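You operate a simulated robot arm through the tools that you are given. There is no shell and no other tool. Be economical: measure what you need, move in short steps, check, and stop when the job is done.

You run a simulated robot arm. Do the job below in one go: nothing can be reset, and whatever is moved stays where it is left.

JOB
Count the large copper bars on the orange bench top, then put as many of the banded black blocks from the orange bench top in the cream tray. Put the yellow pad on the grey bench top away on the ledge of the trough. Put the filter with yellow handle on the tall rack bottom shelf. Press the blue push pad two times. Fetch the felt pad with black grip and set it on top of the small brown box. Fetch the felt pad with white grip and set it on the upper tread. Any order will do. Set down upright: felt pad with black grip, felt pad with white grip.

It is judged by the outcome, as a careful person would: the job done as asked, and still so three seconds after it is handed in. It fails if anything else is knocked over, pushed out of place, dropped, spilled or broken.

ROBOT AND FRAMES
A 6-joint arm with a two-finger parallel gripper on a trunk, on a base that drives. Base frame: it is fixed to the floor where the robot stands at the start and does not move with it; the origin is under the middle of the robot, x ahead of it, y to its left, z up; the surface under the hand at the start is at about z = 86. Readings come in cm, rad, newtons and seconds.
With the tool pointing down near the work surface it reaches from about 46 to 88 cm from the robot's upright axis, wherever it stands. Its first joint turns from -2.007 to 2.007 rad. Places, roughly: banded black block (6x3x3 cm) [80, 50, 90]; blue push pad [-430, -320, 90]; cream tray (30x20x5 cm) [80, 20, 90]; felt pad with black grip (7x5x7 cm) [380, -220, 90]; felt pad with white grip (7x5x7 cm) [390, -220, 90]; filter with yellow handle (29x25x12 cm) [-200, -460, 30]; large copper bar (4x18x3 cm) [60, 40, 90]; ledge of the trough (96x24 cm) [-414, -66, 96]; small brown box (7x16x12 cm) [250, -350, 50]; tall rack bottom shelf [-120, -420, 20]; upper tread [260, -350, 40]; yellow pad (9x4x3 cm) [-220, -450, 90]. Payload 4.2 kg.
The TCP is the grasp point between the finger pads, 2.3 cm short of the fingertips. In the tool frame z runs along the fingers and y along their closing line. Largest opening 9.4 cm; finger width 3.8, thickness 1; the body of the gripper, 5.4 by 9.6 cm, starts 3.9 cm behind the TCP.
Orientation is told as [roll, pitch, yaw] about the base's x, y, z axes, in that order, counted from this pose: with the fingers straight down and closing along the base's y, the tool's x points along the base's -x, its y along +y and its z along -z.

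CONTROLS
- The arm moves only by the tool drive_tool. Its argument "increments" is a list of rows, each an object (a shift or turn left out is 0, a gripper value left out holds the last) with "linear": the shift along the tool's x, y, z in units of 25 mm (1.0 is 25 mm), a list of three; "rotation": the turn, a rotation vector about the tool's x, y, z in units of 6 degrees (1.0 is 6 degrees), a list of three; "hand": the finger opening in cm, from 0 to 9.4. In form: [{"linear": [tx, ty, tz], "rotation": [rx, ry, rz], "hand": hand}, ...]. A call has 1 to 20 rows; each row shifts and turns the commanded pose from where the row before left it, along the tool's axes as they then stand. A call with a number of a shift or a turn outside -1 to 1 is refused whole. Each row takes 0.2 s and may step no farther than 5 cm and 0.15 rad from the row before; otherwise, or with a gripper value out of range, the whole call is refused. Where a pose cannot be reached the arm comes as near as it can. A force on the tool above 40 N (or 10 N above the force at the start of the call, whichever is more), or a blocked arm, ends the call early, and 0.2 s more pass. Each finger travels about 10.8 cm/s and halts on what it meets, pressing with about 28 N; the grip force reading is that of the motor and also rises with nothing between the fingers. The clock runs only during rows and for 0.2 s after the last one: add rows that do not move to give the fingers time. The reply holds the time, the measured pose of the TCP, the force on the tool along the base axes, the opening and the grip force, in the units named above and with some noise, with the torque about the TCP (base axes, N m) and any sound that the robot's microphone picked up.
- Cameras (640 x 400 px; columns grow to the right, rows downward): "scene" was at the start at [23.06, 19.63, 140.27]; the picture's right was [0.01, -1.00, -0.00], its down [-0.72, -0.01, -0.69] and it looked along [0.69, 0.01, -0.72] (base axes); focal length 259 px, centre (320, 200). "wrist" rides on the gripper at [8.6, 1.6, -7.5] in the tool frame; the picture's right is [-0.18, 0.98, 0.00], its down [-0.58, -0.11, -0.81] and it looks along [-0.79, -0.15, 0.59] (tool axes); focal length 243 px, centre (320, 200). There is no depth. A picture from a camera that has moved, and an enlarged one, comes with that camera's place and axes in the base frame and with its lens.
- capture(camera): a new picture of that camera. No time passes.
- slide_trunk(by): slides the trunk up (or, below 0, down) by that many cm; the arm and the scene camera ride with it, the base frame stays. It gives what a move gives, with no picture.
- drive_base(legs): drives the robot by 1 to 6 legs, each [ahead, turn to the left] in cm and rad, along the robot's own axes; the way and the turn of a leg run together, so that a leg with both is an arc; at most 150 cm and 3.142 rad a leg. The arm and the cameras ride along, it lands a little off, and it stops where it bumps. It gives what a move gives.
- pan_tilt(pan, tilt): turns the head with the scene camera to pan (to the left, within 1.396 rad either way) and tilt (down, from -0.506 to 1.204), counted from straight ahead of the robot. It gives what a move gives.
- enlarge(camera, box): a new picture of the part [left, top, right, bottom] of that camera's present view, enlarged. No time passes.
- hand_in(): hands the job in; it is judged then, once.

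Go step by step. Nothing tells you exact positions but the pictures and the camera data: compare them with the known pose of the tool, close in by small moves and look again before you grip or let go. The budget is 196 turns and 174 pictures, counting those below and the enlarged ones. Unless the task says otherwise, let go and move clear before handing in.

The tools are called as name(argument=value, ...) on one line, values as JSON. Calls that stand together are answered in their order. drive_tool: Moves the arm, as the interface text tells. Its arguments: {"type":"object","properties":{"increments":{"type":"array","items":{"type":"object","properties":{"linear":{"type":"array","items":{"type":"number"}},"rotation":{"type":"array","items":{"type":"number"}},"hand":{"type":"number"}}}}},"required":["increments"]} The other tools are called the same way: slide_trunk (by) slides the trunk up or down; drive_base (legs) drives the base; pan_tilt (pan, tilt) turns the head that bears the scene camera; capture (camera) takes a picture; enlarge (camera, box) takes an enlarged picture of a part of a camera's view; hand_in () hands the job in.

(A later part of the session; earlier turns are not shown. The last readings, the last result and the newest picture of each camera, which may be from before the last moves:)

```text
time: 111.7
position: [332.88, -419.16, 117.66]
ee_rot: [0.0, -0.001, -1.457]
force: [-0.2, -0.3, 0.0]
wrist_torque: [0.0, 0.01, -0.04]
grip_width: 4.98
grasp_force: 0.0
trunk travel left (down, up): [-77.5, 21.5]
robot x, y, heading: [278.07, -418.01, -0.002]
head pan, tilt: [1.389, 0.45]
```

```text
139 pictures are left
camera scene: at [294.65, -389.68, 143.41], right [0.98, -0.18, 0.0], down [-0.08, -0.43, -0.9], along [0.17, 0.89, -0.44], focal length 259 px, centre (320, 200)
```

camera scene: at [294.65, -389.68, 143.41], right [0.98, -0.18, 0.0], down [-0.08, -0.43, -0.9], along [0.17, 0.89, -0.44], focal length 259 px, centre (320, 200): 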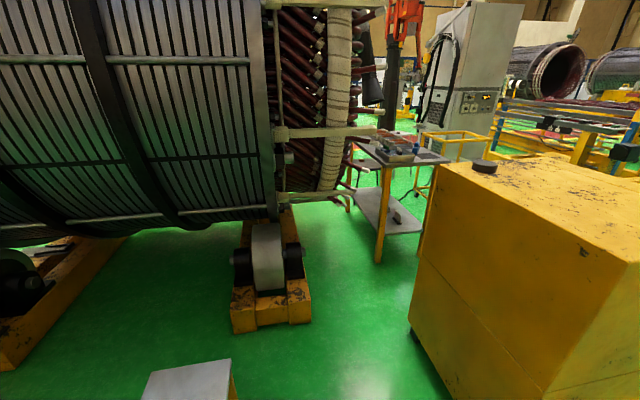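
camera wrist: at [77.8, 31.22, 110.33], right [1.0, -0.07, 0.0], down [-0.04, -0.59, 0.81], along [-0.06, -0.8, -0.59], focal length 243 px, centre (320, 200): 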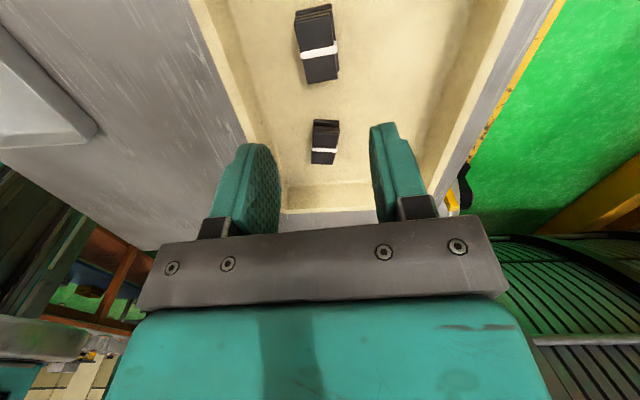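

The table with the pads is at x 369–414, y about -238 to -178, next to the rotor coils. I'll go around the east side of the cabinet and look north.

drive_base(legs=[[150, 0], [60, 0], [0, 1.57]])

pan_tilt(pan=0.3, tilt=0.4)

capture(camera="scene")

```text
time: 125.8
position: [489.23, -367.04, 117.72]
ee_rot: [0.001, 0.0, 0.086]
force: [0.2, -0.3, -1.1]
wrist_torque: [0.02, -0.04, -0.01]
grip_width: 5.01
grasp_force: 0.1
trunk travel left (down, up): [-77.5, 21.5]
robot x, y, heading: [486.8, -422.07, 1.54]
head pan, tilt: [1.389, 0.45]
```

```text
time: 127.2
position: [489.11, -367.15, 117.77]
ee_rot: [0.0, -0.001, 0.084]
force: [-0.8, 1.5, 0.6]
wrist_torque: [-0.02, 0.04, 0.0]
grip_width: 4.98
grasp_force: 0.1
trunk travel left (down, up): [-77.5, 21.5]
robot x, y, heading: [486.78, -422.23, 1.54]
head pan, tilt: [0.3, 0.4]
```

```text
138 pictures are left
camera scene: at [465.04, -397.33, 143.87], right [0.96, 0.27, 0.0], down [0.1, -0.38, -0.92], along [-0.25, 0.89, -0.39], focal length 259 px, centre (320, 200)
```

scene: 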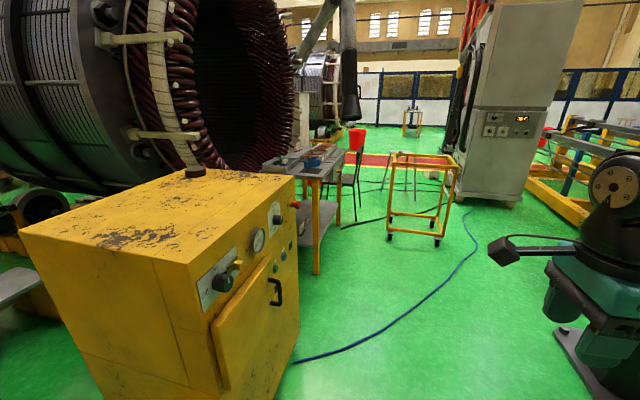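

The table's east side is reachable; a yellow cart frame stands near (495, -135). I'll drive north to about (474, -232) and turn west to face the table.

drive_base(legs=[[0, 0.1], [100, 0], [90, 0]])

pan_tilt(pan=1.3, tilt=0.7)

capture(camera="scene")

```text
time: 137.2
position: [472.32, -178.64, 117.71]
ee_rot: [0.0, -0.002, 0.175]
force: [0.3, -0.1, 0.3]
wrist_torque: [0.01, 0.03, -0.02]
grip_width: 5.01
grasp_force: 0.1
trunk travel left (down, up): [-77.5, 21.5]
robot x, y, heading: [474.76, -233.47, 1.63]
head pan, tilt: [0.3, 0.4]
```

```text
time: 138.4
position: [472.4, -178.77, 117.8]
ee_rot: [0.0, 0.0, 0.175]
force: [-0.4, 0.0, -0.5]
wrist_torque: [-0.03, 0.01, -0.01]
grip_width: 4.99
grasp_force: 0.1
trunk travel left (down, up): [-77.5, 21.5]
robot x, y, heading: [474.75, -233.73, 1.628]
head pan, tilt: [1.3, 0.7]
```

```text
137 pictures are left
camera scene: at [445.96, -217.81, 141.19], right [0.21, 0.98, 0.0], down [0.63, -0.14, -0.77], along [-0.75, 0.16, -0.64], focal length 259 px, centre (320, 200)
```

scene: 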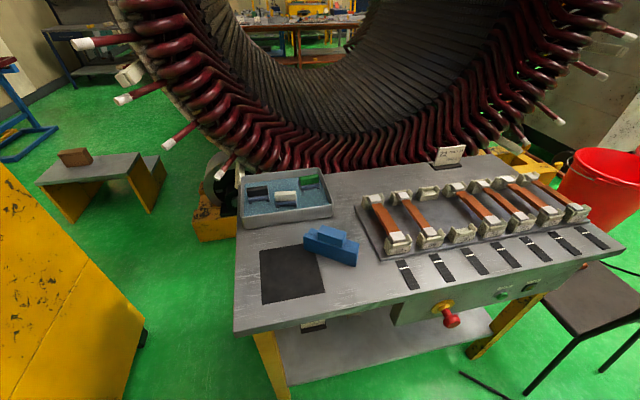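

The blue-lined tray on this table holds three pads: black, white and green grip, at about x 382–387, y -215 to -223. I'll turn west and move a bit closer.

drive_base(legs=[[0, 1.51], [13, 0]])

pan_tilt(pan=0.0, tilt=0.8)

capture(camera="scene")

enlarge(camera="scene", box=[240, 110, 400, 210])

capture(camera="wrist")

```text
time: 143.4
position: [406.62, -234.27, 117.76]
ee_rot: [0.0, 0.0, 1.707]
force: [-1.5, 0.3, -0.7]
wrist_torque: [-0.01, -0.02, -0.02]
grip_width: 4.99
grasp_force: 0.1
trunk travel left (down, up): [-77.5, 21.5]
robot x, y, heading: [461.8, -234.34, -3.127]
head pan, tilt: [1.3, 0.7]
```

```text
time: 144.9
position: [406.51, -234.12, 117.81]
ee_rot: [0.0, 0.001, 1.708]
force: [1.3, -0.2, -0.4]
wrist_torque: [-0.02, 0.01, -0.01]
grip_width: 5.04
grasp_force: 0.1
trunk travel left (down, up): [-77.5, 21.5]
robot x, y, heading: [461.66, -233.88, -3.127]
head pan, tilt: [0.0, 0.799]
```

```text
136 pictures are left
camera scene: at [438.52, -253.86, 140.36], right [-0.02, 1.0, 0.0], down [0.72, 0.01, -0.7], along [-0.7, -0.01, -0.72], focal length 259 px, centre (320, 200)
```

scene: 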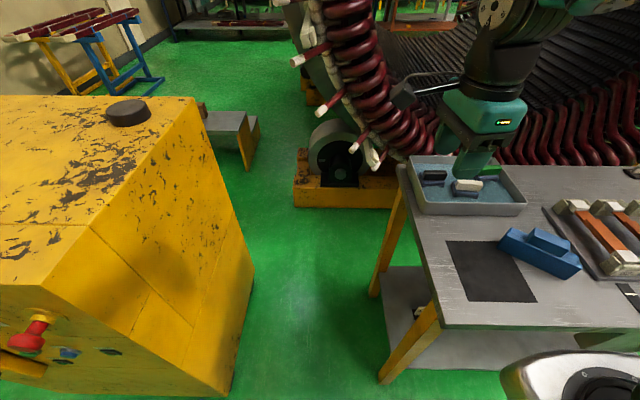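

```text
4.00 times, centred on (320, 160) of scene
camera zoom: at [438.52, -253.86, 140.36], right [-0.02, 1.0, 0.0], down [0.72, 0.01, -0.7], along [-0.7, -0.01, -0.72], focal length 1037 px, centre (320, 360)
```

zoom: 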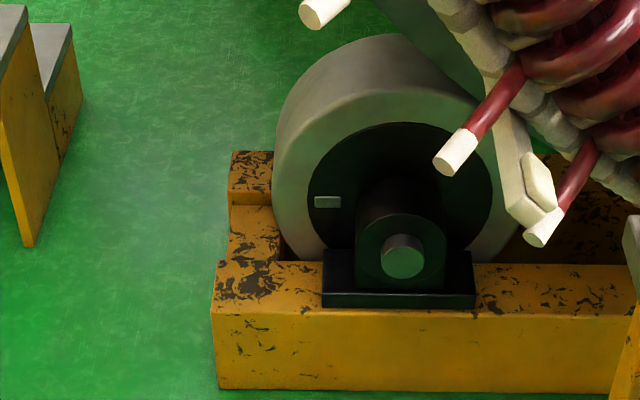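

```text
134 pictures are left
camera wrist: at [406.11, -242.95, 125.2], right [-1.0, 0.05, 0.0], down [0.03, 0.59, 0.81], along [0.04, 0.81, -0.59], focal length 243 px, centre (320, 200)
```

wrist: 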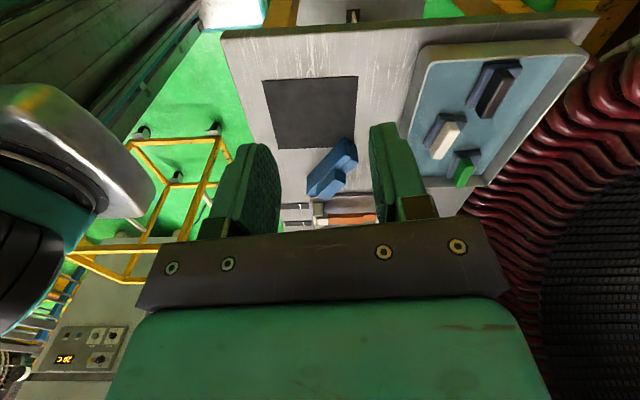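

I can see the three pads well in the wrist view, so I'll zoom in to learn their pose.

enlarge(camera="wrist", box=[400, 40, 560, 200])

enlarge(camera="scene", box=[400, 140, 540, 227])

```text
2.50 times, centred on (480, 120) of wrist
camera zoom: at [406.11, -242.95, 125.2], right [-1.0, 0.05, 0.0], down [0.03, 0.59, 0.81], along [0.04, 0.81, -0.59], focal length 606 px, centre (-80, 400)
```

zoom: 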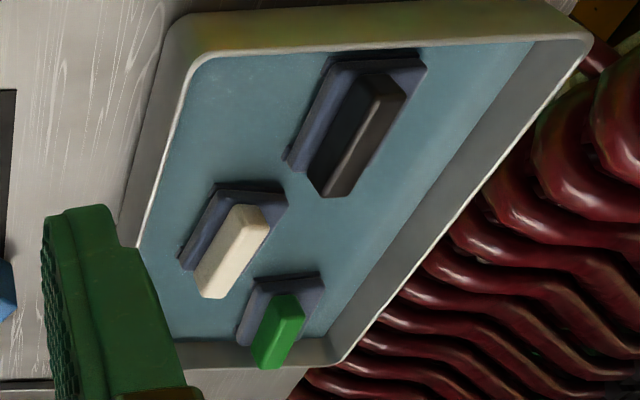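

```text
4.57 times, centred on (470, 184) of scene
camera zoom: at [438.52, -253.86, 140.36], right [-0.02, 1.0, 0.0], down [0.72, 0.01, -0.7], along [-0.7, -0.01, -0.72], focal length 1185 px, centre (-366, 275)
```

zoom: 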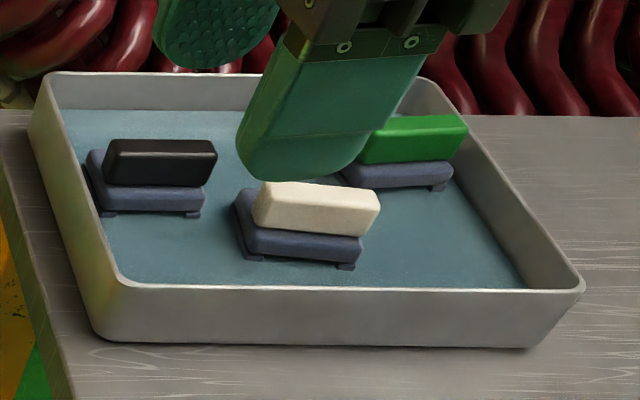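

Triangulated: black grip top at about (382, -222.6, 93.5) and white at (386, -215, 93.5), long axes roughly along y. I'll hover over the black one.

drive_tool(increments=[{"rotation": [0, 0, 0.57], "hand": 6}, {"rotation": [0, 0, 0.56]}, {"linear": [-0.48, 0.976, 0]}, {"linear": [-0.48, 0.976, 0]}, {"linear": [-0.48, 0.976, 0]}, {"linear": [-0.48, 0.976, 0]}, {"linear": [-0.48, 0.976, 0]}, {"linear": [-0.48, 0.976, 0]}, {"linear": [-0.48, 0.976, 0]}, {"linear": [-0.48, 0.976, 0]}, {"linear": [-0.48, 0.976, 0]}, {"linear": [-0.48, 0.976, 0]}, {"linear": [0, 0, 1]}, {"linear": [0, 0, 1]}, {"linear": [0, 0, 1]}, {"linear": [0, 0, 1]}, {}])

capture(camera="wrist")

enlarge(camera="scene", box=[380, 100, 540, 220])

```text
time: 148.5
position: [381.67, -222.59, 107.8]
ee_rot: [-0.001, 0.0, 1.588]
force: [0.3, -0.5, -0.3]
wrist_torque: [0.0, -0.02, 0.0]
grip_width: 6.04
grasp_force: 0.2
trunk travel left (down, up): [-77.5, 21.5]
robot x, y, heading: [461.23, -234.04, -3.119]
head pan, tilt: [0.0, 0.799]
```

```text
131 pictures are left
camera wrist: at [380.31, -231.17, 115.25], right [-0.99, 0.17, 0.0], down [0.1, 0.58, 0.81], along [0.13, 0.79, -0.59], focal length 243 px, centre (320, 200)
```

wrist: 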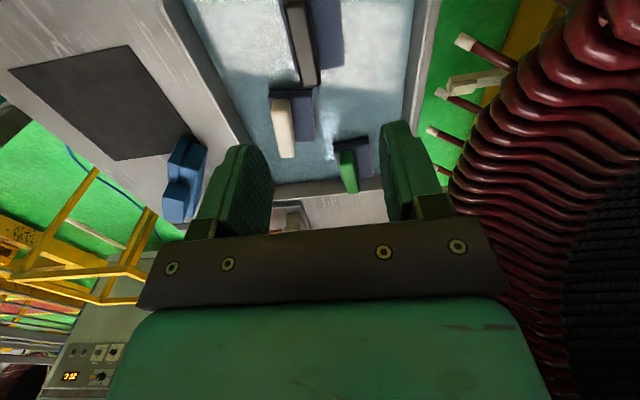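

```text
3.33 times, centred on (460, 160) of scene
camera zoom: at [438.53, -253.85, 140.36], right [-0.02, 1.0, 0.0], down [0.72, 0.01, -0.7], along [-0.7, -0.01, -0.72], focal length 864 px, centre (-147, 333)
```

zoom: 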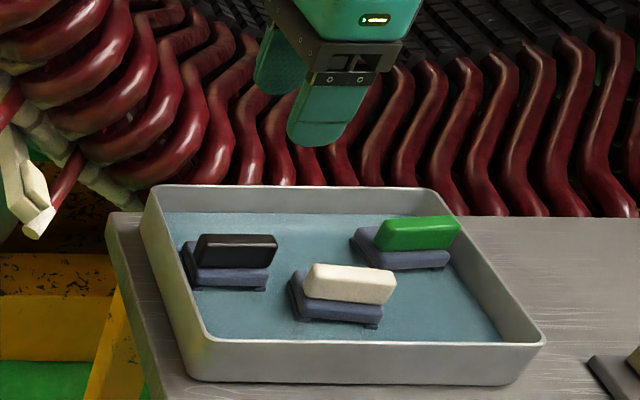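

The grip is about 1.2 cm further toward +x than my tool. I'll shift, descend part way and check.

drive_tool(increments=[{"linear": [0.16, -0.48, 0], "rotation": [0, 0, 0.4]}, {"linear": [0, 0, 1]}, {"linear": [0, 0, 1]}, {"linear": [0, 0, 1]}, {"linear": [0, 0, 1]}, {}])

capture(camera="wrist")

enlarge(camera="scene", box=[390, 120, 510, 210])

```text
time: 149.9
position: [383.17, -222.96, 97.71]
ee_rot: [-0.001, -0.002, 1.548]
force: [0.4, -0.9, 0.0]
wrist_torque: [0.02, -0.01, 0.0]
grip_width: 5.98
grasp_force: 0.0
trunk travel left (down, up): [-77.5, 21.5]
robot x, y, heading: [461.66, -233.93, -3.124]
head pan, tilt: [0.0, 0.799]
```

```text
129 pictures are left
camera wrist: at [381.39, -231.5, 105.21], right [-0.98, 0.21, 0.0], down [0.12, 0.58, 0.81], along [0.17, 0.79, -0.59], focal length 243 px, centre (320, 200)
```

wrist: 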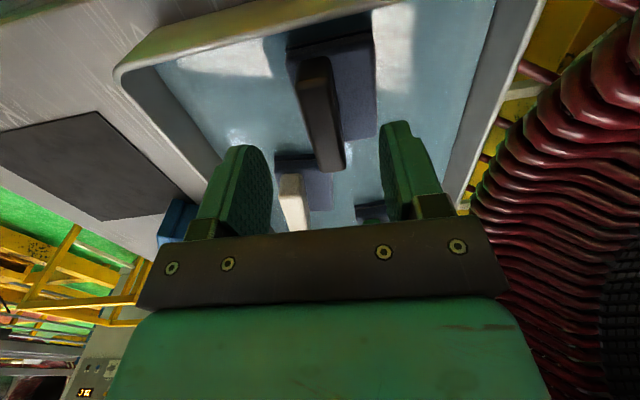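

```text
4.44 times, centred on (450, 165) of scene
camera zoom: at [438.53, -253.85, 140.37], right [-0.02, 1.0, 0.0], down [0.72, 0.01, -0.7], along [-0.7, -0.01, -0.72], focal length 1152 px, centre (-258, 356)
```

zoom: 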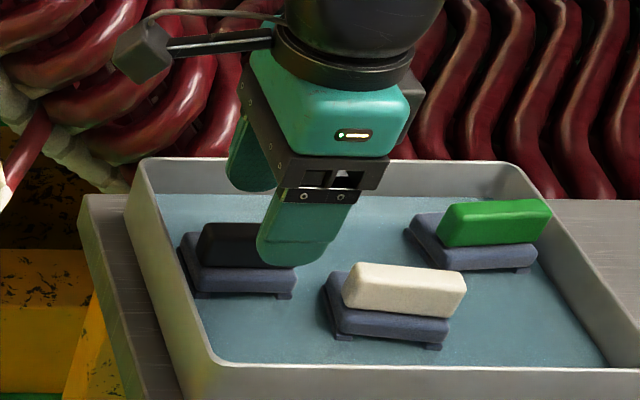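

Well aligned. Descending to TCP 92.9, gripping the grip block and lifting slightly.

drive_tool(increments=[{"linear": [0, 0, 0.7]}, {"linear": [0, 0, 0.7]}, {"linear": [0, 0, 0.5]}, {}, {"hand": 0}, {}, {}, {}, {}, {"linear": [0, 0, -0.2]}, {"linear": [0, 0, -0.3]}, {"linear": [0, 0, -0.4]}, {"linear": [0, 0, -0.4]}, {}])

capture(camera="wrist")

enlarge(camera="scene", box=[390, 120, 510, 210])

```text
time: 150.7
position: [382.51, -223.05, 94.36]
ee_rot: [0.025, -0.002, 1.547]
force: [0.3, -1.0, 14.6]
wrist_torque: [0.08, 0.53, 0.01]
grip_width: 6.02
grasp_force: 0.4
trunk travel left (down, up): [-77.5, 21.5]
robot x, y, heading: [461.52, -234.1, -3.126]
head pan, tilt: [0.0, 0.799]
stopped in row 3: the force on the tool passed its limit at 51 N (the readings are from after the stop); the commanded pose is now the measured one
```

```text
127 pictures are left
camera wrist: at [380.86, -231.53, 101.81], right [-0.98, 0.21, 0.02], down [0.14, 0.58, 0.8], along [0.15, 0.79, -0.6], focal length 243 px, centre (320, 200)
```

wrist: 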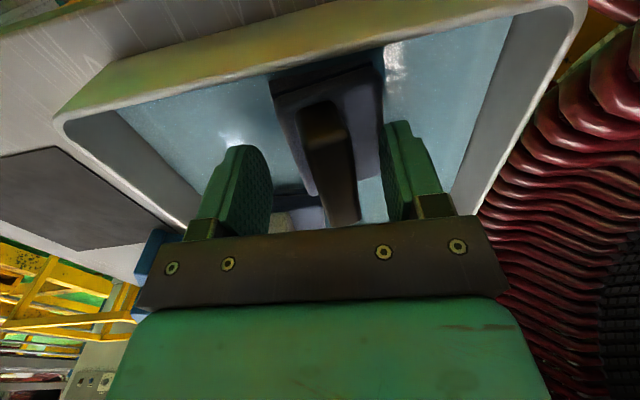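

```text
4.44 times, centred on (450, 165) of scene
camera zoom: at [438.63, -253.87, 140.39], right [-0.02, 1.0, 0.0], down [0.72, 0.01, -0.7], along [-0.7, -0.01, -0.72], focal length 1152 px, centre (-258, 356)
```

zoom: 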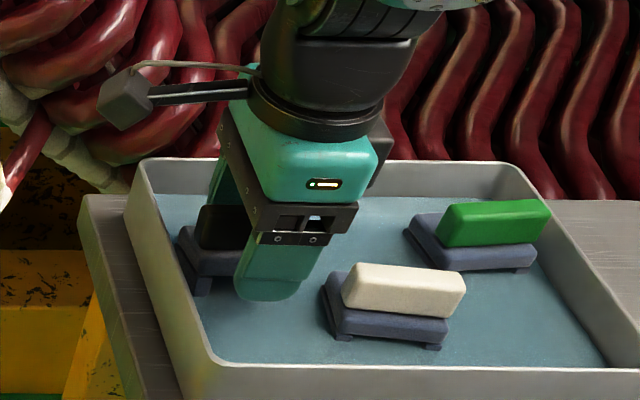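

A finger landed on the felt edge: the felt top is at about z 92 and I was about 1 cm too far +x. I'll lift, level the tool and look again.

drive_tool(increments=[{"linear": [0, 0, -0.6], "rotation": [0, 0.24, 0], "hand": 7.4}, {"linear": [0, 0, -0.6]}, {"linear": [0, 0, -0.6]}, {"linear": [0, 0, -0.6]}, {"linear": [0, 0, -0.6]}, {}])

enlarge(camera="wrist", box=[240, 0, 440, 200])

enlarge(camera="scene", box=[400, 140, 500, 210])

```text
time: 152.1
position: [382.73, -223.01, 101.75]
ee_rot: [0.021, 0.026, 1.547]
force: [-0.1, -0.7, 0.5]
wrist_torque: [-0.03, 0.01, 0.01]
grip_width: 7.37
grasp_force: 0.0
trunk travel left (down, up): [-77.5, 21.5]
robot x, y, heading: [461.72, -233.99, -3.119]
head pan, tilt: [0.0, 0.799]
```

```text
2.00 times, centred on (340, 100) of wrist
camera zoom: at [381.08, -231.29, 109.34], right [-0.98, 0.21, 0.01], down [0.14, 0.6, 0.79], along [0.16, 0.77, -0.61], focal length 485 px, centre (280, 400)
```

zoom: 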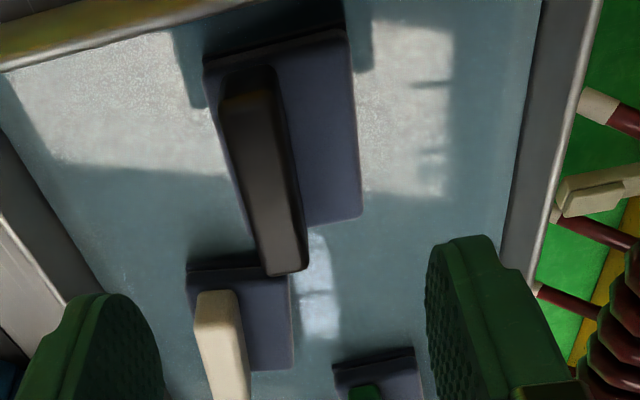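

```text
5.71 times, centred on (450, 175) of scene
camera zoom: at [438.52, -253.85, 140.36], right [-0.02, 1.0, 0.0], down [0.72, 0.01, -0.7], along [-0.7, -0.01, -0.72], focal length 1482 px, centre (-423, 343)
```

zoom: 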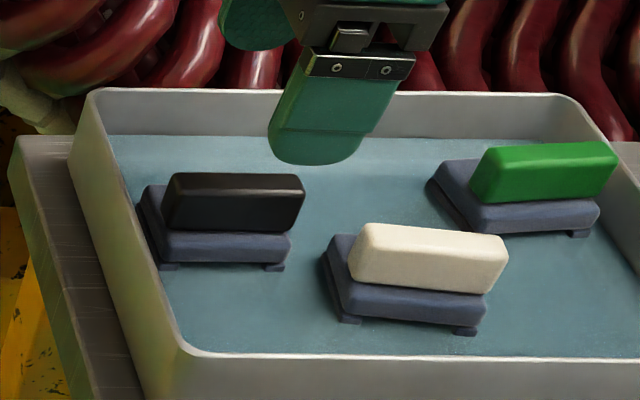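

The felt spans x 380–384.4, so the centre is about (382.2, -223.2). I'll level the tool, shift 0.5 cm and stop at TCP z 94.8, tips just above the felt.

drive_tool(increments=[{"rotation": [0.2, -0.25, 0]}, {"linear": [0.08, 0.2, 0]}, {"linear": [0, 0, 0.9]}, {"linear": [0, 0, 0.9]}, {"linear": [0, 0, 0.7]}, {"linear": [0, 0, 0.25]}, {}])

enlarge(camera="scene", box=[400, 140, 500, 210])

capture(camera="wrist")

```text
time: 153.7
position: [382.27, -223.04, 94.59]
ee_rot: [-0.001, 0.0, 1.546]
force: [0.2, 0.5, -1.2]
wrist_torque: [-0.03, -0.03, 0.0]
grip_width: 7.4
grasp_force: 0.1
trunk travel left (down, up): [-77.5, 21.5]
robot x, y, heading: [461.52, -234.15, -3.123]
head pan, tilt: [0.0, 0.799]
```

```text
5.71 times, centred on (450, 175) of scene
camera zoom: at [438.52, -253.85, 140.36], right [-0.02, 1.0, 0.0], down [0.72, 0.01, -0.7], along [-0.7, -0.01, -0.72], focal length 1482 px, centre (-423, 343)
```

zoom: 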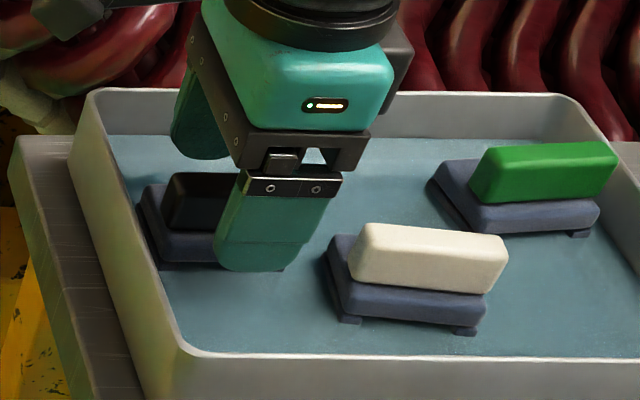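

```text
122 pictures are left
camera wrist: at [380.35, -231.58, 102.12], right [-0.98, 0.21, 0.0], down [0.12, 0.58, 0.81], along [0.17, 0.79, -0.59], focal length 243 px, centre (320, 200)
```

wrist: 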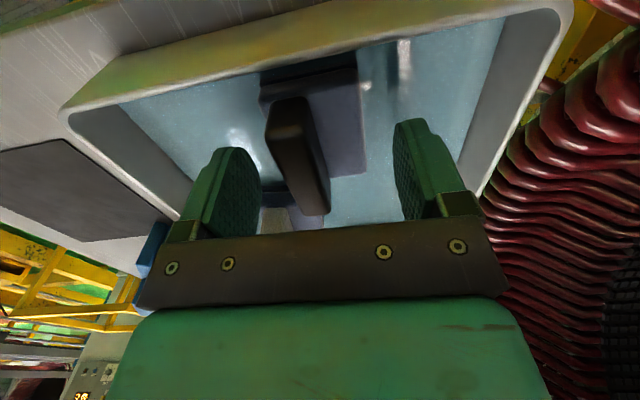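

Aligned; a small shift and then close and lift a little.

drive_tool(increments=[{"linear": [0.2, -0.16, 0]}, {}, {"hand": 0}, {}, {}, {}, {}, {"linear": [0, 0, -0.2]}, {"linear": [0, 0, -0.3]}, {"linear": [0, 0, -0.4]}, {"linear": [0, 0, -0.4]}, {}])

capture(camera="wrist")

enlarge(camera="scene", box=[380, 100, 520, 210])

```text
time: 156.3
position: [382.7, -223.48, 97.96]
ee_rot: [-0.004, 0.001, 1.546]
force: [-0.6, 0.8, -1.6]
wrist_torque: [0.0, 0.0, 0.04]
grip_width: 1.74
grasp_force: 28.3
trunk travel left (down, up): [-77.5, 21.5]
robot x, y, heading: [461.37, -234.07, -3.119]
head pan, tilt: [0.0, 0.799]
```

```text
121 pictures are left
camera wrist: at [380.86, -232.0, 105.36], right [-0.98, 0.21, 0.0], down [0.12, 0.58, 0.81], along [0.17, 0.79, -0.59], focal length 243 px, centre (320, 200)
```

wrist: 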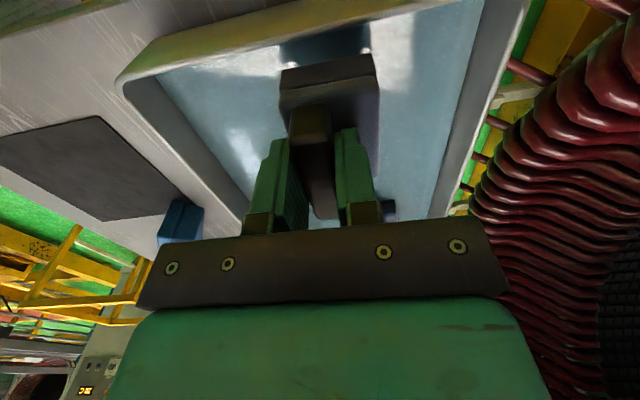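

```text
3.64 times, centred on (450, 155) of scene
camera zoom: at [438.52, -253.85, 140.36], right [-0.02, 1.0, 0.0], down [0.72, 0.01, -0.7], along [-0.7, -0.01, -0.72], focal length 943 px, centre (-153, 364)
```

zoom: 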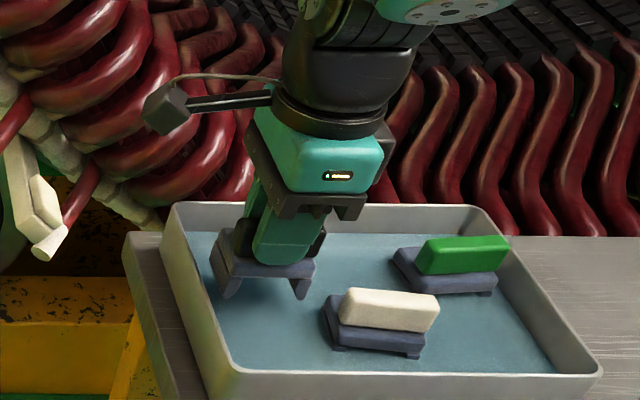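

Held at 1.74 cm width and clear of the tray. I'll lift it, retract, and drive back around toward the step.

drive_tool(increments=[{"linear": [0, 0, -0.8]}, {"linear": [0, 0, -0.8]}, {"linear": [0, 0, -0.8]}, {"linear": [0, 0, -0.8]}, {"linear": [0, 0, -0.8]}, {"linear": [0, 0, -0.8]}, {"linear": [0, 0, -0.8]}, {"linear": [0, 0, -0.8]}, {"linear": [0, 0, -0.8]}, {"linear": [0.4, -0.8, 0]}, {"linear": [0.4, -0.8, 0]}, {"linear": [0.4, -0.8, 0]}, {"linear": [0.4, -0.8, 0]}, {"linear": [0.4, -0.8, 0]}, {"linear": [0.4, -0.8, 0]}, {"linear": [0.4, -0.8, 0]}, {"linear": [0.4, -0.8, 0]}, {"linear": [0.4, -0.8, 0]}, {"linear": [0.4, -0.8, 0]}, {}])

drive_base(legs=[[-13, 0], [0, -1.57]])

capture(camera="wrist")

```text
time: 160.5
position: [402.37, -233.83, 115.97]
ee_rot: [-0.002, 0.001, 1.547]
force: [0.0, 0.2, -1.2]
wrist_torque: [0.02, -0.01, 0.0]
grip_width: 1.75
grasp_force: 28.2
trunk travel left (down, up): [-77.5, 21.5]
robot x, y, heading: [461.48, -233.66, -3.121]
head pan, tilt: [0.0, 0.799]
```

```text
time: 165.5
position: [472.69, -174.44, 115.92]
ee_rot: [-0.003, 0.0, 0.007]
force: [-0.3, -0.8, -0.9]
wrist_torque: [-0.02, -0.01, 0.02]
grip_width: 1.76
grasp_force: 28.1
trunk travel left (down, up): [-77.5, 21.5]
robot x, y, heading: [474.44, -233.75, 1.621]
head pan, tilt: [0.0, 0.799]
```

```text
119 pictures are left
camera wrist: at [463.98, -172.81, 123.41], right [0.18, 0.98, 0.0], down [0.58, -0.1, 0.81], along [0.79, -0.14, -0.59], focal length 243 px, centre (320, 200)
```

wrist: 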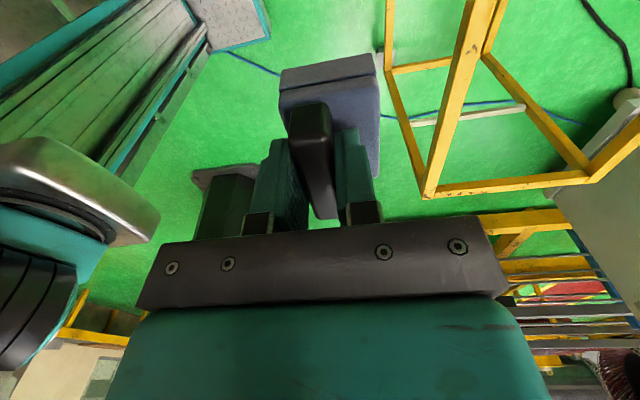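

Secure. Driving back south, then west to stand south of the step.

drive_base(legs=[[-100, 0], [-90, 0], [0, 1.52], [150, 0], [60, 0]])

pan_tilt(pan=-1.3, tilt=0.7)

capture(camera="scene")

```text
time: 188.9
position: [215.79, -432.03, 116.02]
ee_rot: [-0.001, 0.0, 1.559]
force: [-0.1, -0.4, -0.3]
wrist_torque: [-0.02, 0.02, -0.02]
grip_width: 1.76
grasp_force: 28.0
trunk travel left (down, up): [-77.5, 21.5]
robot x, y, heading: [275.03, -431.29, -3.111]
head pan, tilt: [0.0, 0.799]
```

```text
time: 190.4
position: [215.85, -431.96, 115.84]
ee_rot: [-0.002, 0.001, 1.56]
force: [-0.7, 0.6, -0.9]
wrist_torque: [-0.02, -0.02, -0.01]
grip_width: 1.74
grasp_force: 28.0
trunk travel left (down, up): [-77.5, 21.5]
robot x, y, heading: [274.85, -431.4, -3.106]
head pan, tilt: [-1.3, 0.7]
```

```text
118 pictures are left
camera scene: at [257.83, -443.03, 141.19], right [0.95, 0.3, 0.0], down [0.19, -0.61, -0.76], along [-0.23, 0.73, -0.64], focal length 259 px, centre (320, 200)
```

scene: 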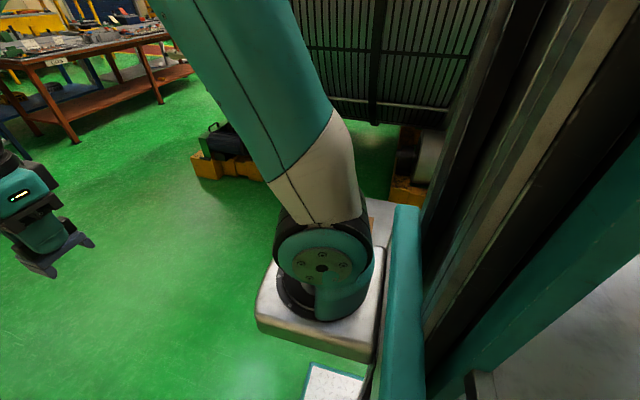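

The step is hidden behind my shoulder. I'll move 12 cm ahead, turn to face north and look.

drive_base(legs=[[12, 0], [0, -1.6]])

pan_tilt(pan=-0.1, tilt=0.9)

capture(camera="scene")

```text
time: 195.5
position: [264.64, -372.35, 115.95]
ee_rot: [-0.002, 0.001, -0.055]
force: [0.1, 0.4, -1.3]
wrist_torque: [0.0, 0.01, 0.01]
grip_width: 1.75
grasp_force: 27.7
trunk travel left (down, up): [-77.5, 21.5]
robot x, y, heading: [262.88, -431.77, 1.561]
head pan, tilt: [-1.3, 0.7]
```

```text
time: 196.9
position: [264.69, -372.2, 115.99]
ee_rot: [-0.002, 0.0, -0.051]
force: [0.1, 0.4, -0.3]
wrist_torque: [0.02, 0.01, 0.02]
grip_width: 1.76
grasp_force: 28.1
trunk travel left (down, up): [-77.5, 21.5]
robot x, y, heading: [263.02, -431.7, 1.558]
head pan, tilt: [-0.099, 0.901]
```

```text
117 pictures are left
camera scene: at [244.32, -408.62, 139.57], right [0.99, -0.11, 0.0], down [-0.09, -0.78, -0.62], along [0.07, 0.62, -0.78], focal length 259 px, centre (320, 200)
```

scene: 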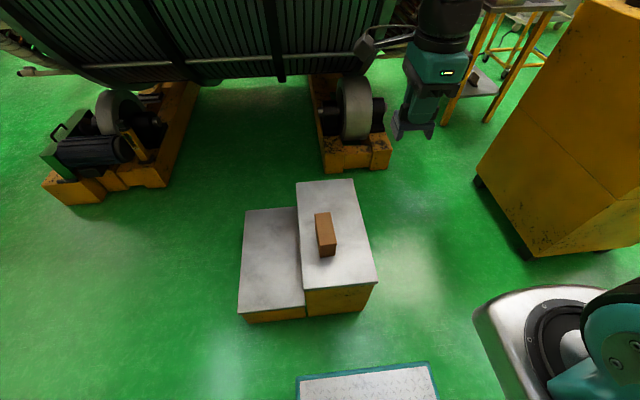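

A clear view: the upper tread spans x 242–271, y -373 to -317, with the brown box at about (252.5, -354). I'll zoom in on the box and tread.

enlarge(camera="scene", box=[230, 170, 400, 330])

capture(camera="wrist")

```text
2.50 times, centred on (315, 250) of scene
camera zoom: at [244.32, -408.62, 139.57], right [0.99, -0.11, 0.0], down [-0.09, -0.78, -0.62], along [0.07, 0.62, -0.78], focal length 648 px, centre (332, 75)
```

zoom: 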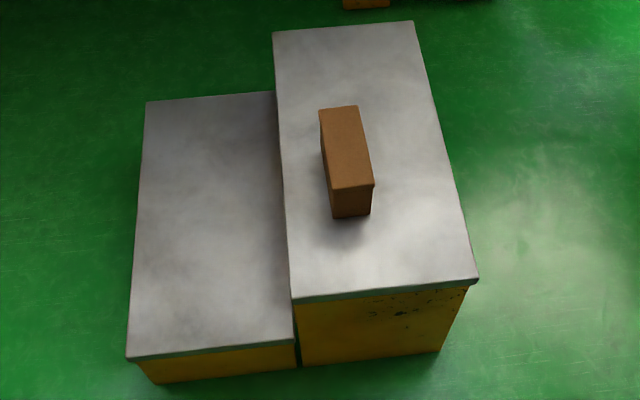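

```text
115 pictures are left
camera wrist: at [256.16, -370.15, 123.4], right [0.24, 0.97, 0.0], down [0.57, -0.14, 0.81], along [0.78, -0.19, -0.59], focal length 243 px, centre (320, 200)
```

wrist: 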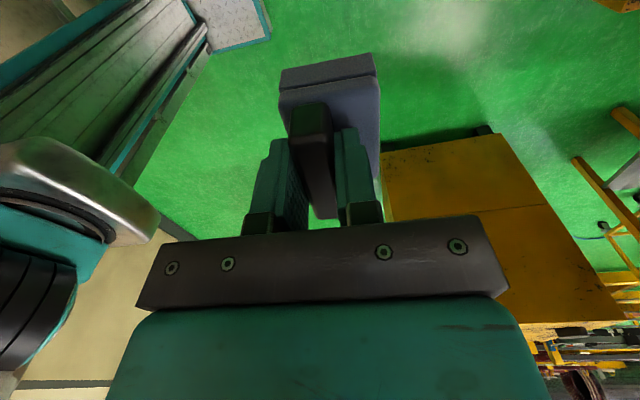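

Box top centre is about (253, -352), z ≈ 50, long axis along y. I'll rotate the pad so its long side lies along y, move over the box, then lower the trunk.

drive_tool(increments=[{"rotation": [0, 0, -0.97]}, {"rotation": [0, 0, -0.97]}, {"rotation": [0, 0, -0.97]}, {"rotation": [0, 0, -0.97]}, {"rotation": [0, 0, -0.97]}, {"rotation": [0, 0, -0.97]}, {"rotation": [0, 0, -0.97]}, {"rotation": [0, 0, -0.97]}, {"rotation": [0, 0, -0.97]}, {"rotation": [0, 0, -0.97]}, {"rotation": [0, 0, -0.97]}, {"rotation": [0, 0, -0.97]}, {"rotation": [0, 0, -0.97]}, {"rotation": [0, 0, -0.97]}, {"rotation": [0, 0, -0.97]}, {"rotation": [0, 0, -0.97]}, {}])

drive_tool(increments=[{"linear": [-0.808, 0.468, 0]}, {"linear": [-0.808, 0.468, 0]}, {"linear": [-0.808, 0.468, 0]}, {"linear": [-0.808, 0.468, 0]}, {"linear": [-0.808, 0.468, 0]}, {"linear": [-0.808, 0.468, 0]}, {"linear": [-0.808, 0.468, 0]}, {"linear": [-0.808, 0.468, 0]}, {"linear": [-0.808, 0.468, 0]}, {"linear": [-0.808, 0.468, 0]}, {}])

slide_trunk(by=-45)

capture(camera="wrist")

capture(camera="scene")

```text
time: 200.5
position: [264.65, -372.21, 115.99]
ee_rot: [0.001, 0.003, 1.573]
force: [-0.1, 0.0, -1.0]
wrist_torque: [-0.02, -0.01, -0.01]
grip_width: 1.75
grasp_force: 28.1
trunk travel left (down, up): [-77.5, 21.5]
robot x, y, heading: [262.89, -431.52, 1.558]
head pan, tilt: [-0.099, 0.901]
```

```text
time: 202.9
position: [252.92, -352.08, 115.84]
ee_rot: [-0.001, 0.003, 1.571]
force: [-0.6, -0.2, -1.1]
wrist_torque: [0.04, 0.02, -0.03]
grip_width: 1.74
grasp_force: 27.9
trunk travel left (down, up): [-77.5, 21.5]
robot x, y, heading: [263.21, -431.54, 1.562]
head pan, tilt: [-0.099, 0.901]
```

```text
refused: -45 is not a number from -40 to 40
```

```text
114 pictures are left
camera wrist: at [251.27, -360.66, 123.31], right [-0.98, 0.18, 0.0], down [0.11, 0.58, 0.8], along [0.15, 0.79, -0.59], focal length 243 px, centre (320, 200)
```

wrist: 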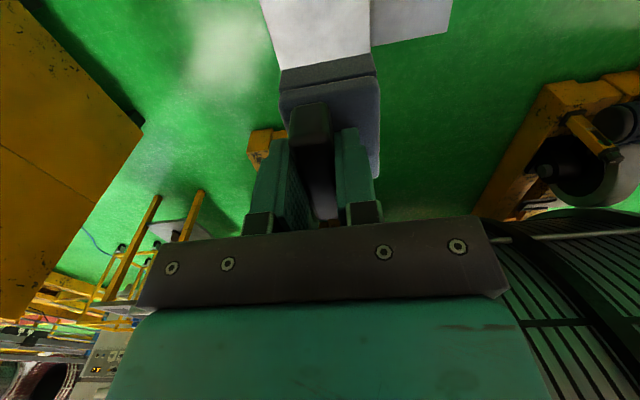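

```text
113 pictures are left
camera scene: at [244.31, -408.62, 139.57], right [0.99, -0.11, 0.0], down [-0.09, -0.78, -0.62], along [0.07, 0.62, -0.78], focal length 259 px, centre (320, 200)
```

scene: 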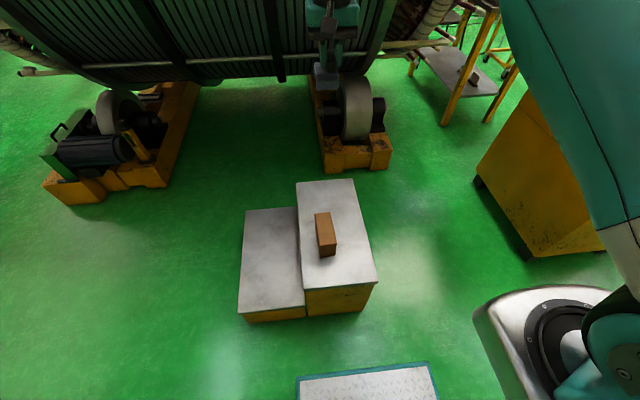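

Over the box. Lowering the trunk by 40 (limit per call) and looking.

slide_trunk(by=-40)

capture(camera="scene")

capture(camera="wrist")

```text
time: 206.7
position: [252.89, -352.11, 75.91]
ee_rot: [0.0, 0.002, 1.569]
force: [0.2, -0.3, -0.5]
wrist_torque: [-0.01, 0.01, 0.03]
grip_width: 1.73
grasp_force: 28.5
trunk travel left (down, up): [-37.5, 61.5]
robot x, y, heading: [263.3, -431.57, 1.558]
head pan, tilt: [-0.099, 0.901]
```

```text
112 pictures are left
camera scene: at [244.31, -408.62, 99.57], right [0.99, -0.11, 0.0], down [-0.09, -0.78, -0.62], along [0.07, 0.62, -0.78], focal length 259 px, centre (320, 200)
```

scene: 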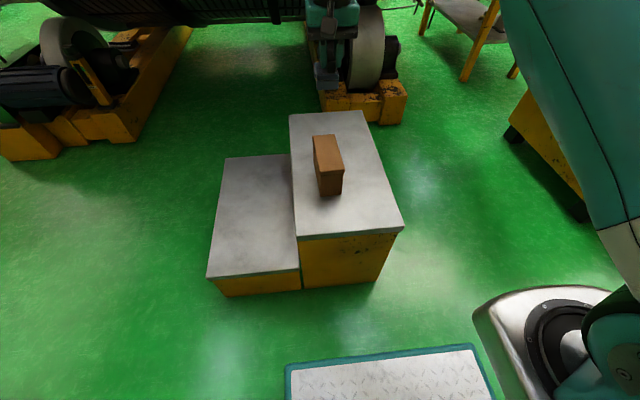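

```text
111 pictures are left
camera wrist: at [251.28, -360.67, 83.32], right [-0.98, 0.18, 0.0], down [0.11, 0.58, 0.8], along [0.15, 0.79, -0.59], focal length 243 px, centre (320, 200)
```

wrist: 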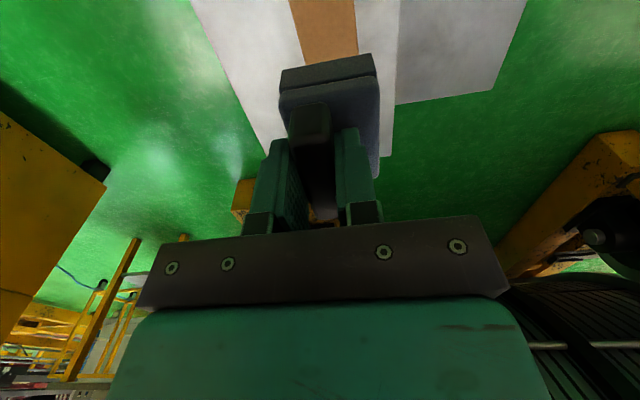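

Triangulated box top centre: (253, -353.2, 51.1). I'll fine-adjust and lower to just above it, then look.

drive_tool(increments=[{"linear": [0.44, -0.16, 0]}, {"linear": [0, 0, 0.8]}, {"linear": [0, 0, 0.8]}, {"linear": [0, 0, 0.8]}, {"linear": [0, 0, 0.8]}, {"linear": [0, 0, 0.8]}, {"linear": [0, 0, 0.8]}, {"linear": [0, 0, 0.8]}, {"linear": [0, 0, 0.8]}, {}])

enlarge(camera="scene", box=[240, 80, 420, 240])

capture(camera="wrist")

```text
time: 208.9
position: [253.25, -353.26, 59.77]
ee_rot: [0.0, 0.002, 1.572]
force: [-0.6, 0.1, -0.5]
wrist_torque: [-0.02, 0.05, 0.0]
grip_width: 1.75
grasp_force: 28.4
trunk travel left (down, up): [-37.5, 61.5]
robot x, y, heading: [262.98, -431.15, 1.555]
head pan, tilt: [-0.099, 0.901]
```

```text
2.50 times, centred on (330, 160) of scene
camera zoom: at [244.31, -408.62, 99.57], right [0.99, -0.11, 0.0], down [-0.09, -0.78, -0.62], along [0.07, 0.62, -0.78], focal length 648 px, centre (295, 300)
```

zoom: 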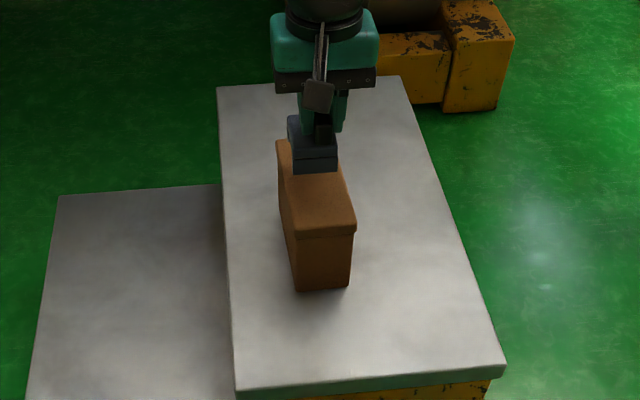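

```text
109 pictures are left
camera wrist: at [251.62, -361.8, 67.32], right [-0.98, 0.18, 0.0], down [0.11, 0.58, 0.81], along [0.15, 0.79, -0.59], focal length 243 px, centre (320, 200)
```

wrist: 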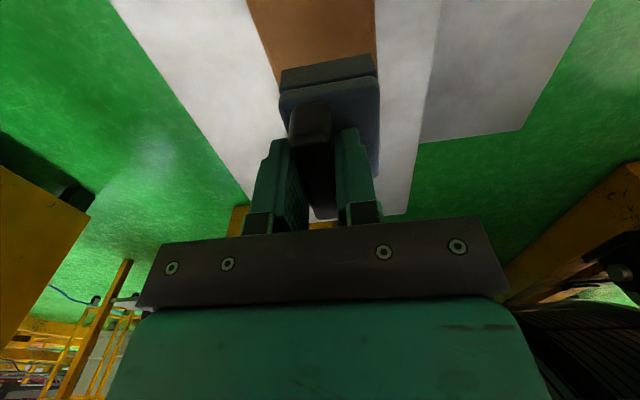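

Lined up over the box. I'll creep down and watch the force.

drive_tool(increments=[{"linear": [0, 0, 0.5]}, {"linear": [0, 0, 0.3]}, {"linear": [0, 0, 0.1]}, {"linear": [0, 0, 0.1]}, {}])

enlarge(camera="scene", box=[270, 90, 390, 210])

```text
time: 210.1
position: [253.26, -353.24, 57.38]
ee_rot: [0.0, 0.0, 1.57]
force: [-0.2, 0.5, -0.1]
wrist_torque: [0.01, 0.01, -0.02]
grip_width: 1.73
grasp_force: 28.3
trunk travel left (down, up): [-37.5, 61.5]
robot x, y, heading: [262.87, -431.63, 1.562]
head pan, tilt: [-0.099, 0.901]
```

```text
3.33 times, centred on (330, 150) of scene
camera zoom: at [244.31, -408.62, 99.57], right [0.99, -0.11, 0.0], down [-0.09, -0.78, -0.62], along [0.07, 0.62, -0.78], focal length 864 px, centre (287, 367)
```

zoom: 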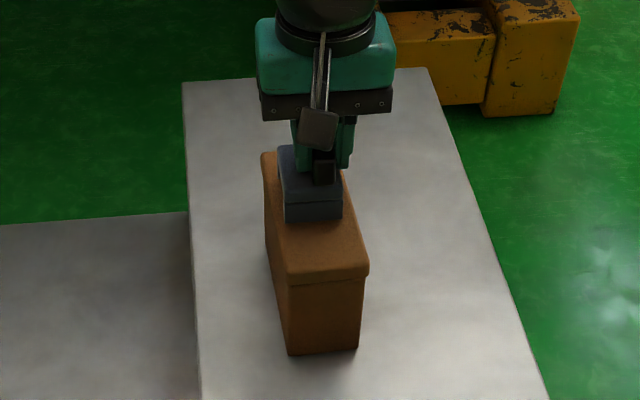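

drive_tool(increments=[{"linear": [0, 0, 0.08]}, {"linear": [0, 0, 0.08]}, {"linear": [0, 0, 0.08]}, {}])

drive_tool(increments=[{"linear": [0, 0, 0.06]}, {"linear": [0, 0, 0.06]}, {}])

```text
time: 211.1
position: [253.3, -353.24, 57.03]
ee_rot: [0.0, 0.0, 1.572]
force: [1.5, -8.0, 18.1]
wrist_torque: [-0.07, 0.01, 0.03]
grip_width: 1.73
grasp_force: 27.9
trunk travel left (down, up): [-37.5, 61.5]
robot x, y, heading: [263.19, -431.82, 1.556]
head pan, tilt: [-0.099, 0.901]
```

```text
time: 211.9
position: [253.22, -353.19, 56.71]
ee_rot: [-0.001, -0.002, 1.571]
force: [3.8, -0.9, 30.4]
wrist_torque: [0.08, -0.08, -0.03]
grip_width: 1.77
grasp_force: 28.4
trunk travel left (down, up): [-37.5, 61.5]
robot x, y, heading: [262.97, -431.41, 1.564]
head pan, tilt: [-0.099, 0.901]
```

Contact. I'll ease off, release and rise straight up.

drive_tool(increments=[{"linear": [0, 0, -0.12]}, {}, {"hand": 3.5}, {}, {}, {"linear": [0, 0, -0.4]}, {"linear": [0, 0, -0.8]}, {"linear": [0, 0, -0.8]}, {"linear": [0, 0, -0.8]}, {"linear": [0, 0, -0.8]}, {"linear": [0, 0, -0.8]}, {}])

enlarge(camera="scene", box=[240, 80, 420, 240])

```text
time: 214.5
position: [253.34, -353.18, 67.74]
ee_rot: [0.0, 0.003, 1.571]
force: [-0.7, 0.3, 0.1]
wrist_torque: [-0.01, -0.02, 0.02]
grip_width: 3.48
grasp_force: 0.0
trunk travel left (down, up): [-37.5, 61.5]
robot x, y, heading: [262.91, -431.56, 1.564]
head pan, tilt: [-0.099, 0.901]
```

```text
2.50 times, centred on (330, 160) of scene
camera zoom: at [244.31, -408.62, 99.57], right [0.99, -0.11, 0.0], down [-0.09, -0.78, -0.62], along [0.07, 0.62, -0.78], focal length 648 px, centre (295, 300)
```

zoom: 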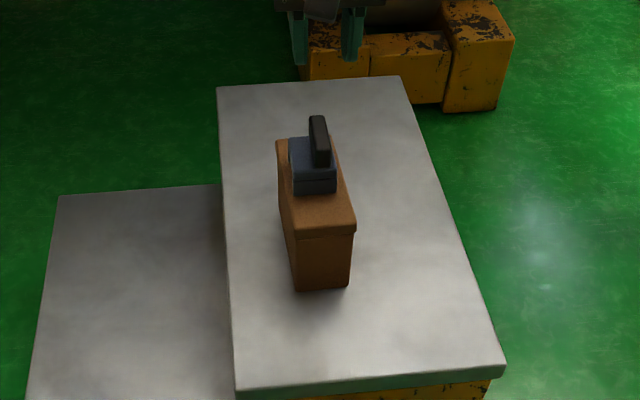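

The black-grip pad stands upright on the box. Now I'll raise the trunk, tuck the arm, re-turn the tool and drive back for the white one.

slide_trunk(by=40)

drive_tool(increments=[{"linear": [0.8, -0.36, 0]}, {"linear": [0.8, -0.36, 0]}, {"linear": [0.8, -0.36, 0]}, {"linear": [0.8, -0.36, 0]}, {"linear": [0.8, -0.36, -0.6]}, {"linear": [0.8, -0.36, -0.6]}, {"linear": [0.8, -0.36, -0.6]}, {"linear": [0.8, -0.36, -0.6]}, {"linear": [0.8, -0.36, -0.6]}, {"linear": [0.8, -0.36, -0.6]}, {"linear": [0.8, -0.36, 0]}])

drive_tool(increments=[{"rotation": [0, 0, 1], "hand": 7.4}, {"rotation": [0, 0, 1]}, {"rotation": [0, 0, 1]}, {"rotation": [0, 0, 1]}, {"rotation": [0, 0, 1]}, {"rotation": [0, 0, 1]}, {"rotation": [0, 0, 1]}, {"rotation": [0, 0, 1]}, {"rotation": [0, 0, 1]}, {"rotation": [0, 0, 1]}, {"rotation": [0, 0, 1]}, {"rotation": [0, 0, 1]}, {"rotation": [0, 0, 1]}, {"rotation": [0, 0, 1]}, {"rotation": [0, 0, 1]}, {"rotation": [0, 0, 1]}, {"rotation": [0, 0, 0.4]}])

drive_base(legs=[[0, -1.56], [150, 0], [67, 0], [0, 1.64], [100, 0], [95, 0]])

```text
time: 218.4
position: [253.39, -353.12, 107.68]
ee_rot: [0.001, 0.003, 1.572]
force: [-0.5, 0.2, -0.2]
wrist_torque: [-0.05, -0.03, -0.03]
grip_width: 3.51
grasp_force: 0.0
trunk travel left (down, up): [-77.5, 21.5]
robot x, y, heading: [262.92, -431.59, 1.558]
head pan, tilt: [-0.099, 0.901]
```

```text
time: 220.8
position: [263.41, -375.16, 116.74]
ee_rot: [-0.002, 0.005, 1.575]
force: [-0.1, -0.6, 1.5]
wrist_torque: [-0.03, -0.01, 0.0]
grip_width: 3.5
grasp_force: 0.1
trunk travel left (down, up): [-77.5, 21.5]
robot x, y, heading: [262.79, -431.67, 1.558]
head pan, tilt: [-0.099, 0.901]
```

```text
time: 224.4
position: [263.19, -375.1, 116.85]
ee_rot: [0.0, -0.001, -0.147]
force: [0.2, -0.3, 0.4]
wrist_torque: [0.03, 0.04, 0.01]
grip_width: 7.42
grasp_force: 0.1
trunk travel left (down, up): [-77.5, 21.5]
robot x, y, heading: [263.03, -431.84, 1.562]
head pan, tilt: [-0.099, 0.901]
```

```text
time: 252.4
position: [468.97, -186.78, 116.88]
ee_rot: [-0.002, -0.001, -0.061]
force: [0.3, 0.4, 0.3]
wrist_torque: [-0.04, -0.01, 0.01]
grip_width: 7.38
grasp_force: 0.0
trunk travel left (down, up): [-77.5, 21.5]
robot x, y, heading: [473.94, -242.92, 1.645]
head pan, tilt: [-0.099, 0.901]
```

drive_base(legs=[[12, 0], [0, 1.5], [13, 0]])

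pan_tilt(pan=-0.3, tilt=0.8)

capture(camera="scene")

capture(camera="wrist")

```text
time: 258.3
position: [403.27, -232.6, 116.86]
ee_rot: [-0.002, -0.001, 1.456]
force: [0.2, 0.2, 0.0]
wrist_torque: [0.01, -0.01, 0.0]
grip_width: 7.4
grasp_force: 0.1
trunk travel left (down, up): [-77.5, 21.5]
robot x, y, heading: [459.85, -231.08, -3.127]
head pan, tilt: [-0.099, 0.901]
```

```text
time: 259.0
position: [403.33, -232.55, 116.92]
ee_rot: [-0.004, -0.003, 1.457]
force: [-0.3, -0.6, -0.3]
wrist_torque: [0.0, 0.03, 0.0]
grip_width: 7.41
grasp_force: 0.0
trunk travel left (down, up): [-77.5, 21.5]
robot x, y, heading: [459.91, -230.86, -3.125]
head pan, tilt: [-0.3, 0.799]
```

```text
106 pictures are left
camera scene: at [437.02, -248.63, 140.36], right [0.28, 0.96, 0.0], down [0.69, -0.2, -0.7], along [-0.67, 0.19, -0.72], focal length 259 px, centre (320, 200)
```

scene: 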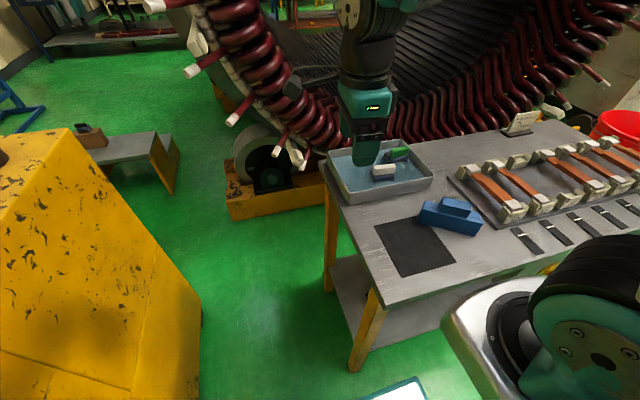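

```text
105 pictures are left
camera wrist: at [400.78, -240.93, 124.29], right [-0.96, 0.3, 0.0], down [0.17, 0.56, 0.81], along [0.24, 0.77, -0.59], focal length 243 px, centre (320, 200)
```

wrist: 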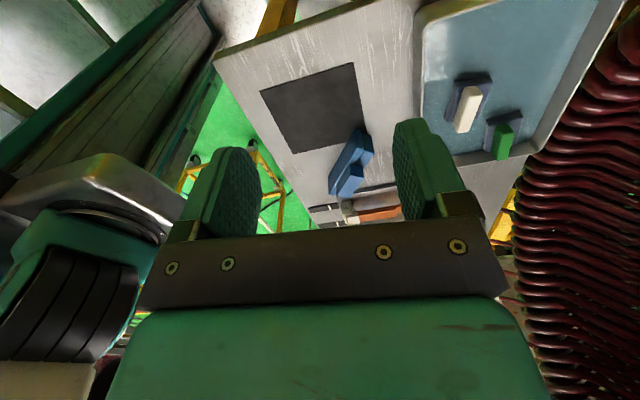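

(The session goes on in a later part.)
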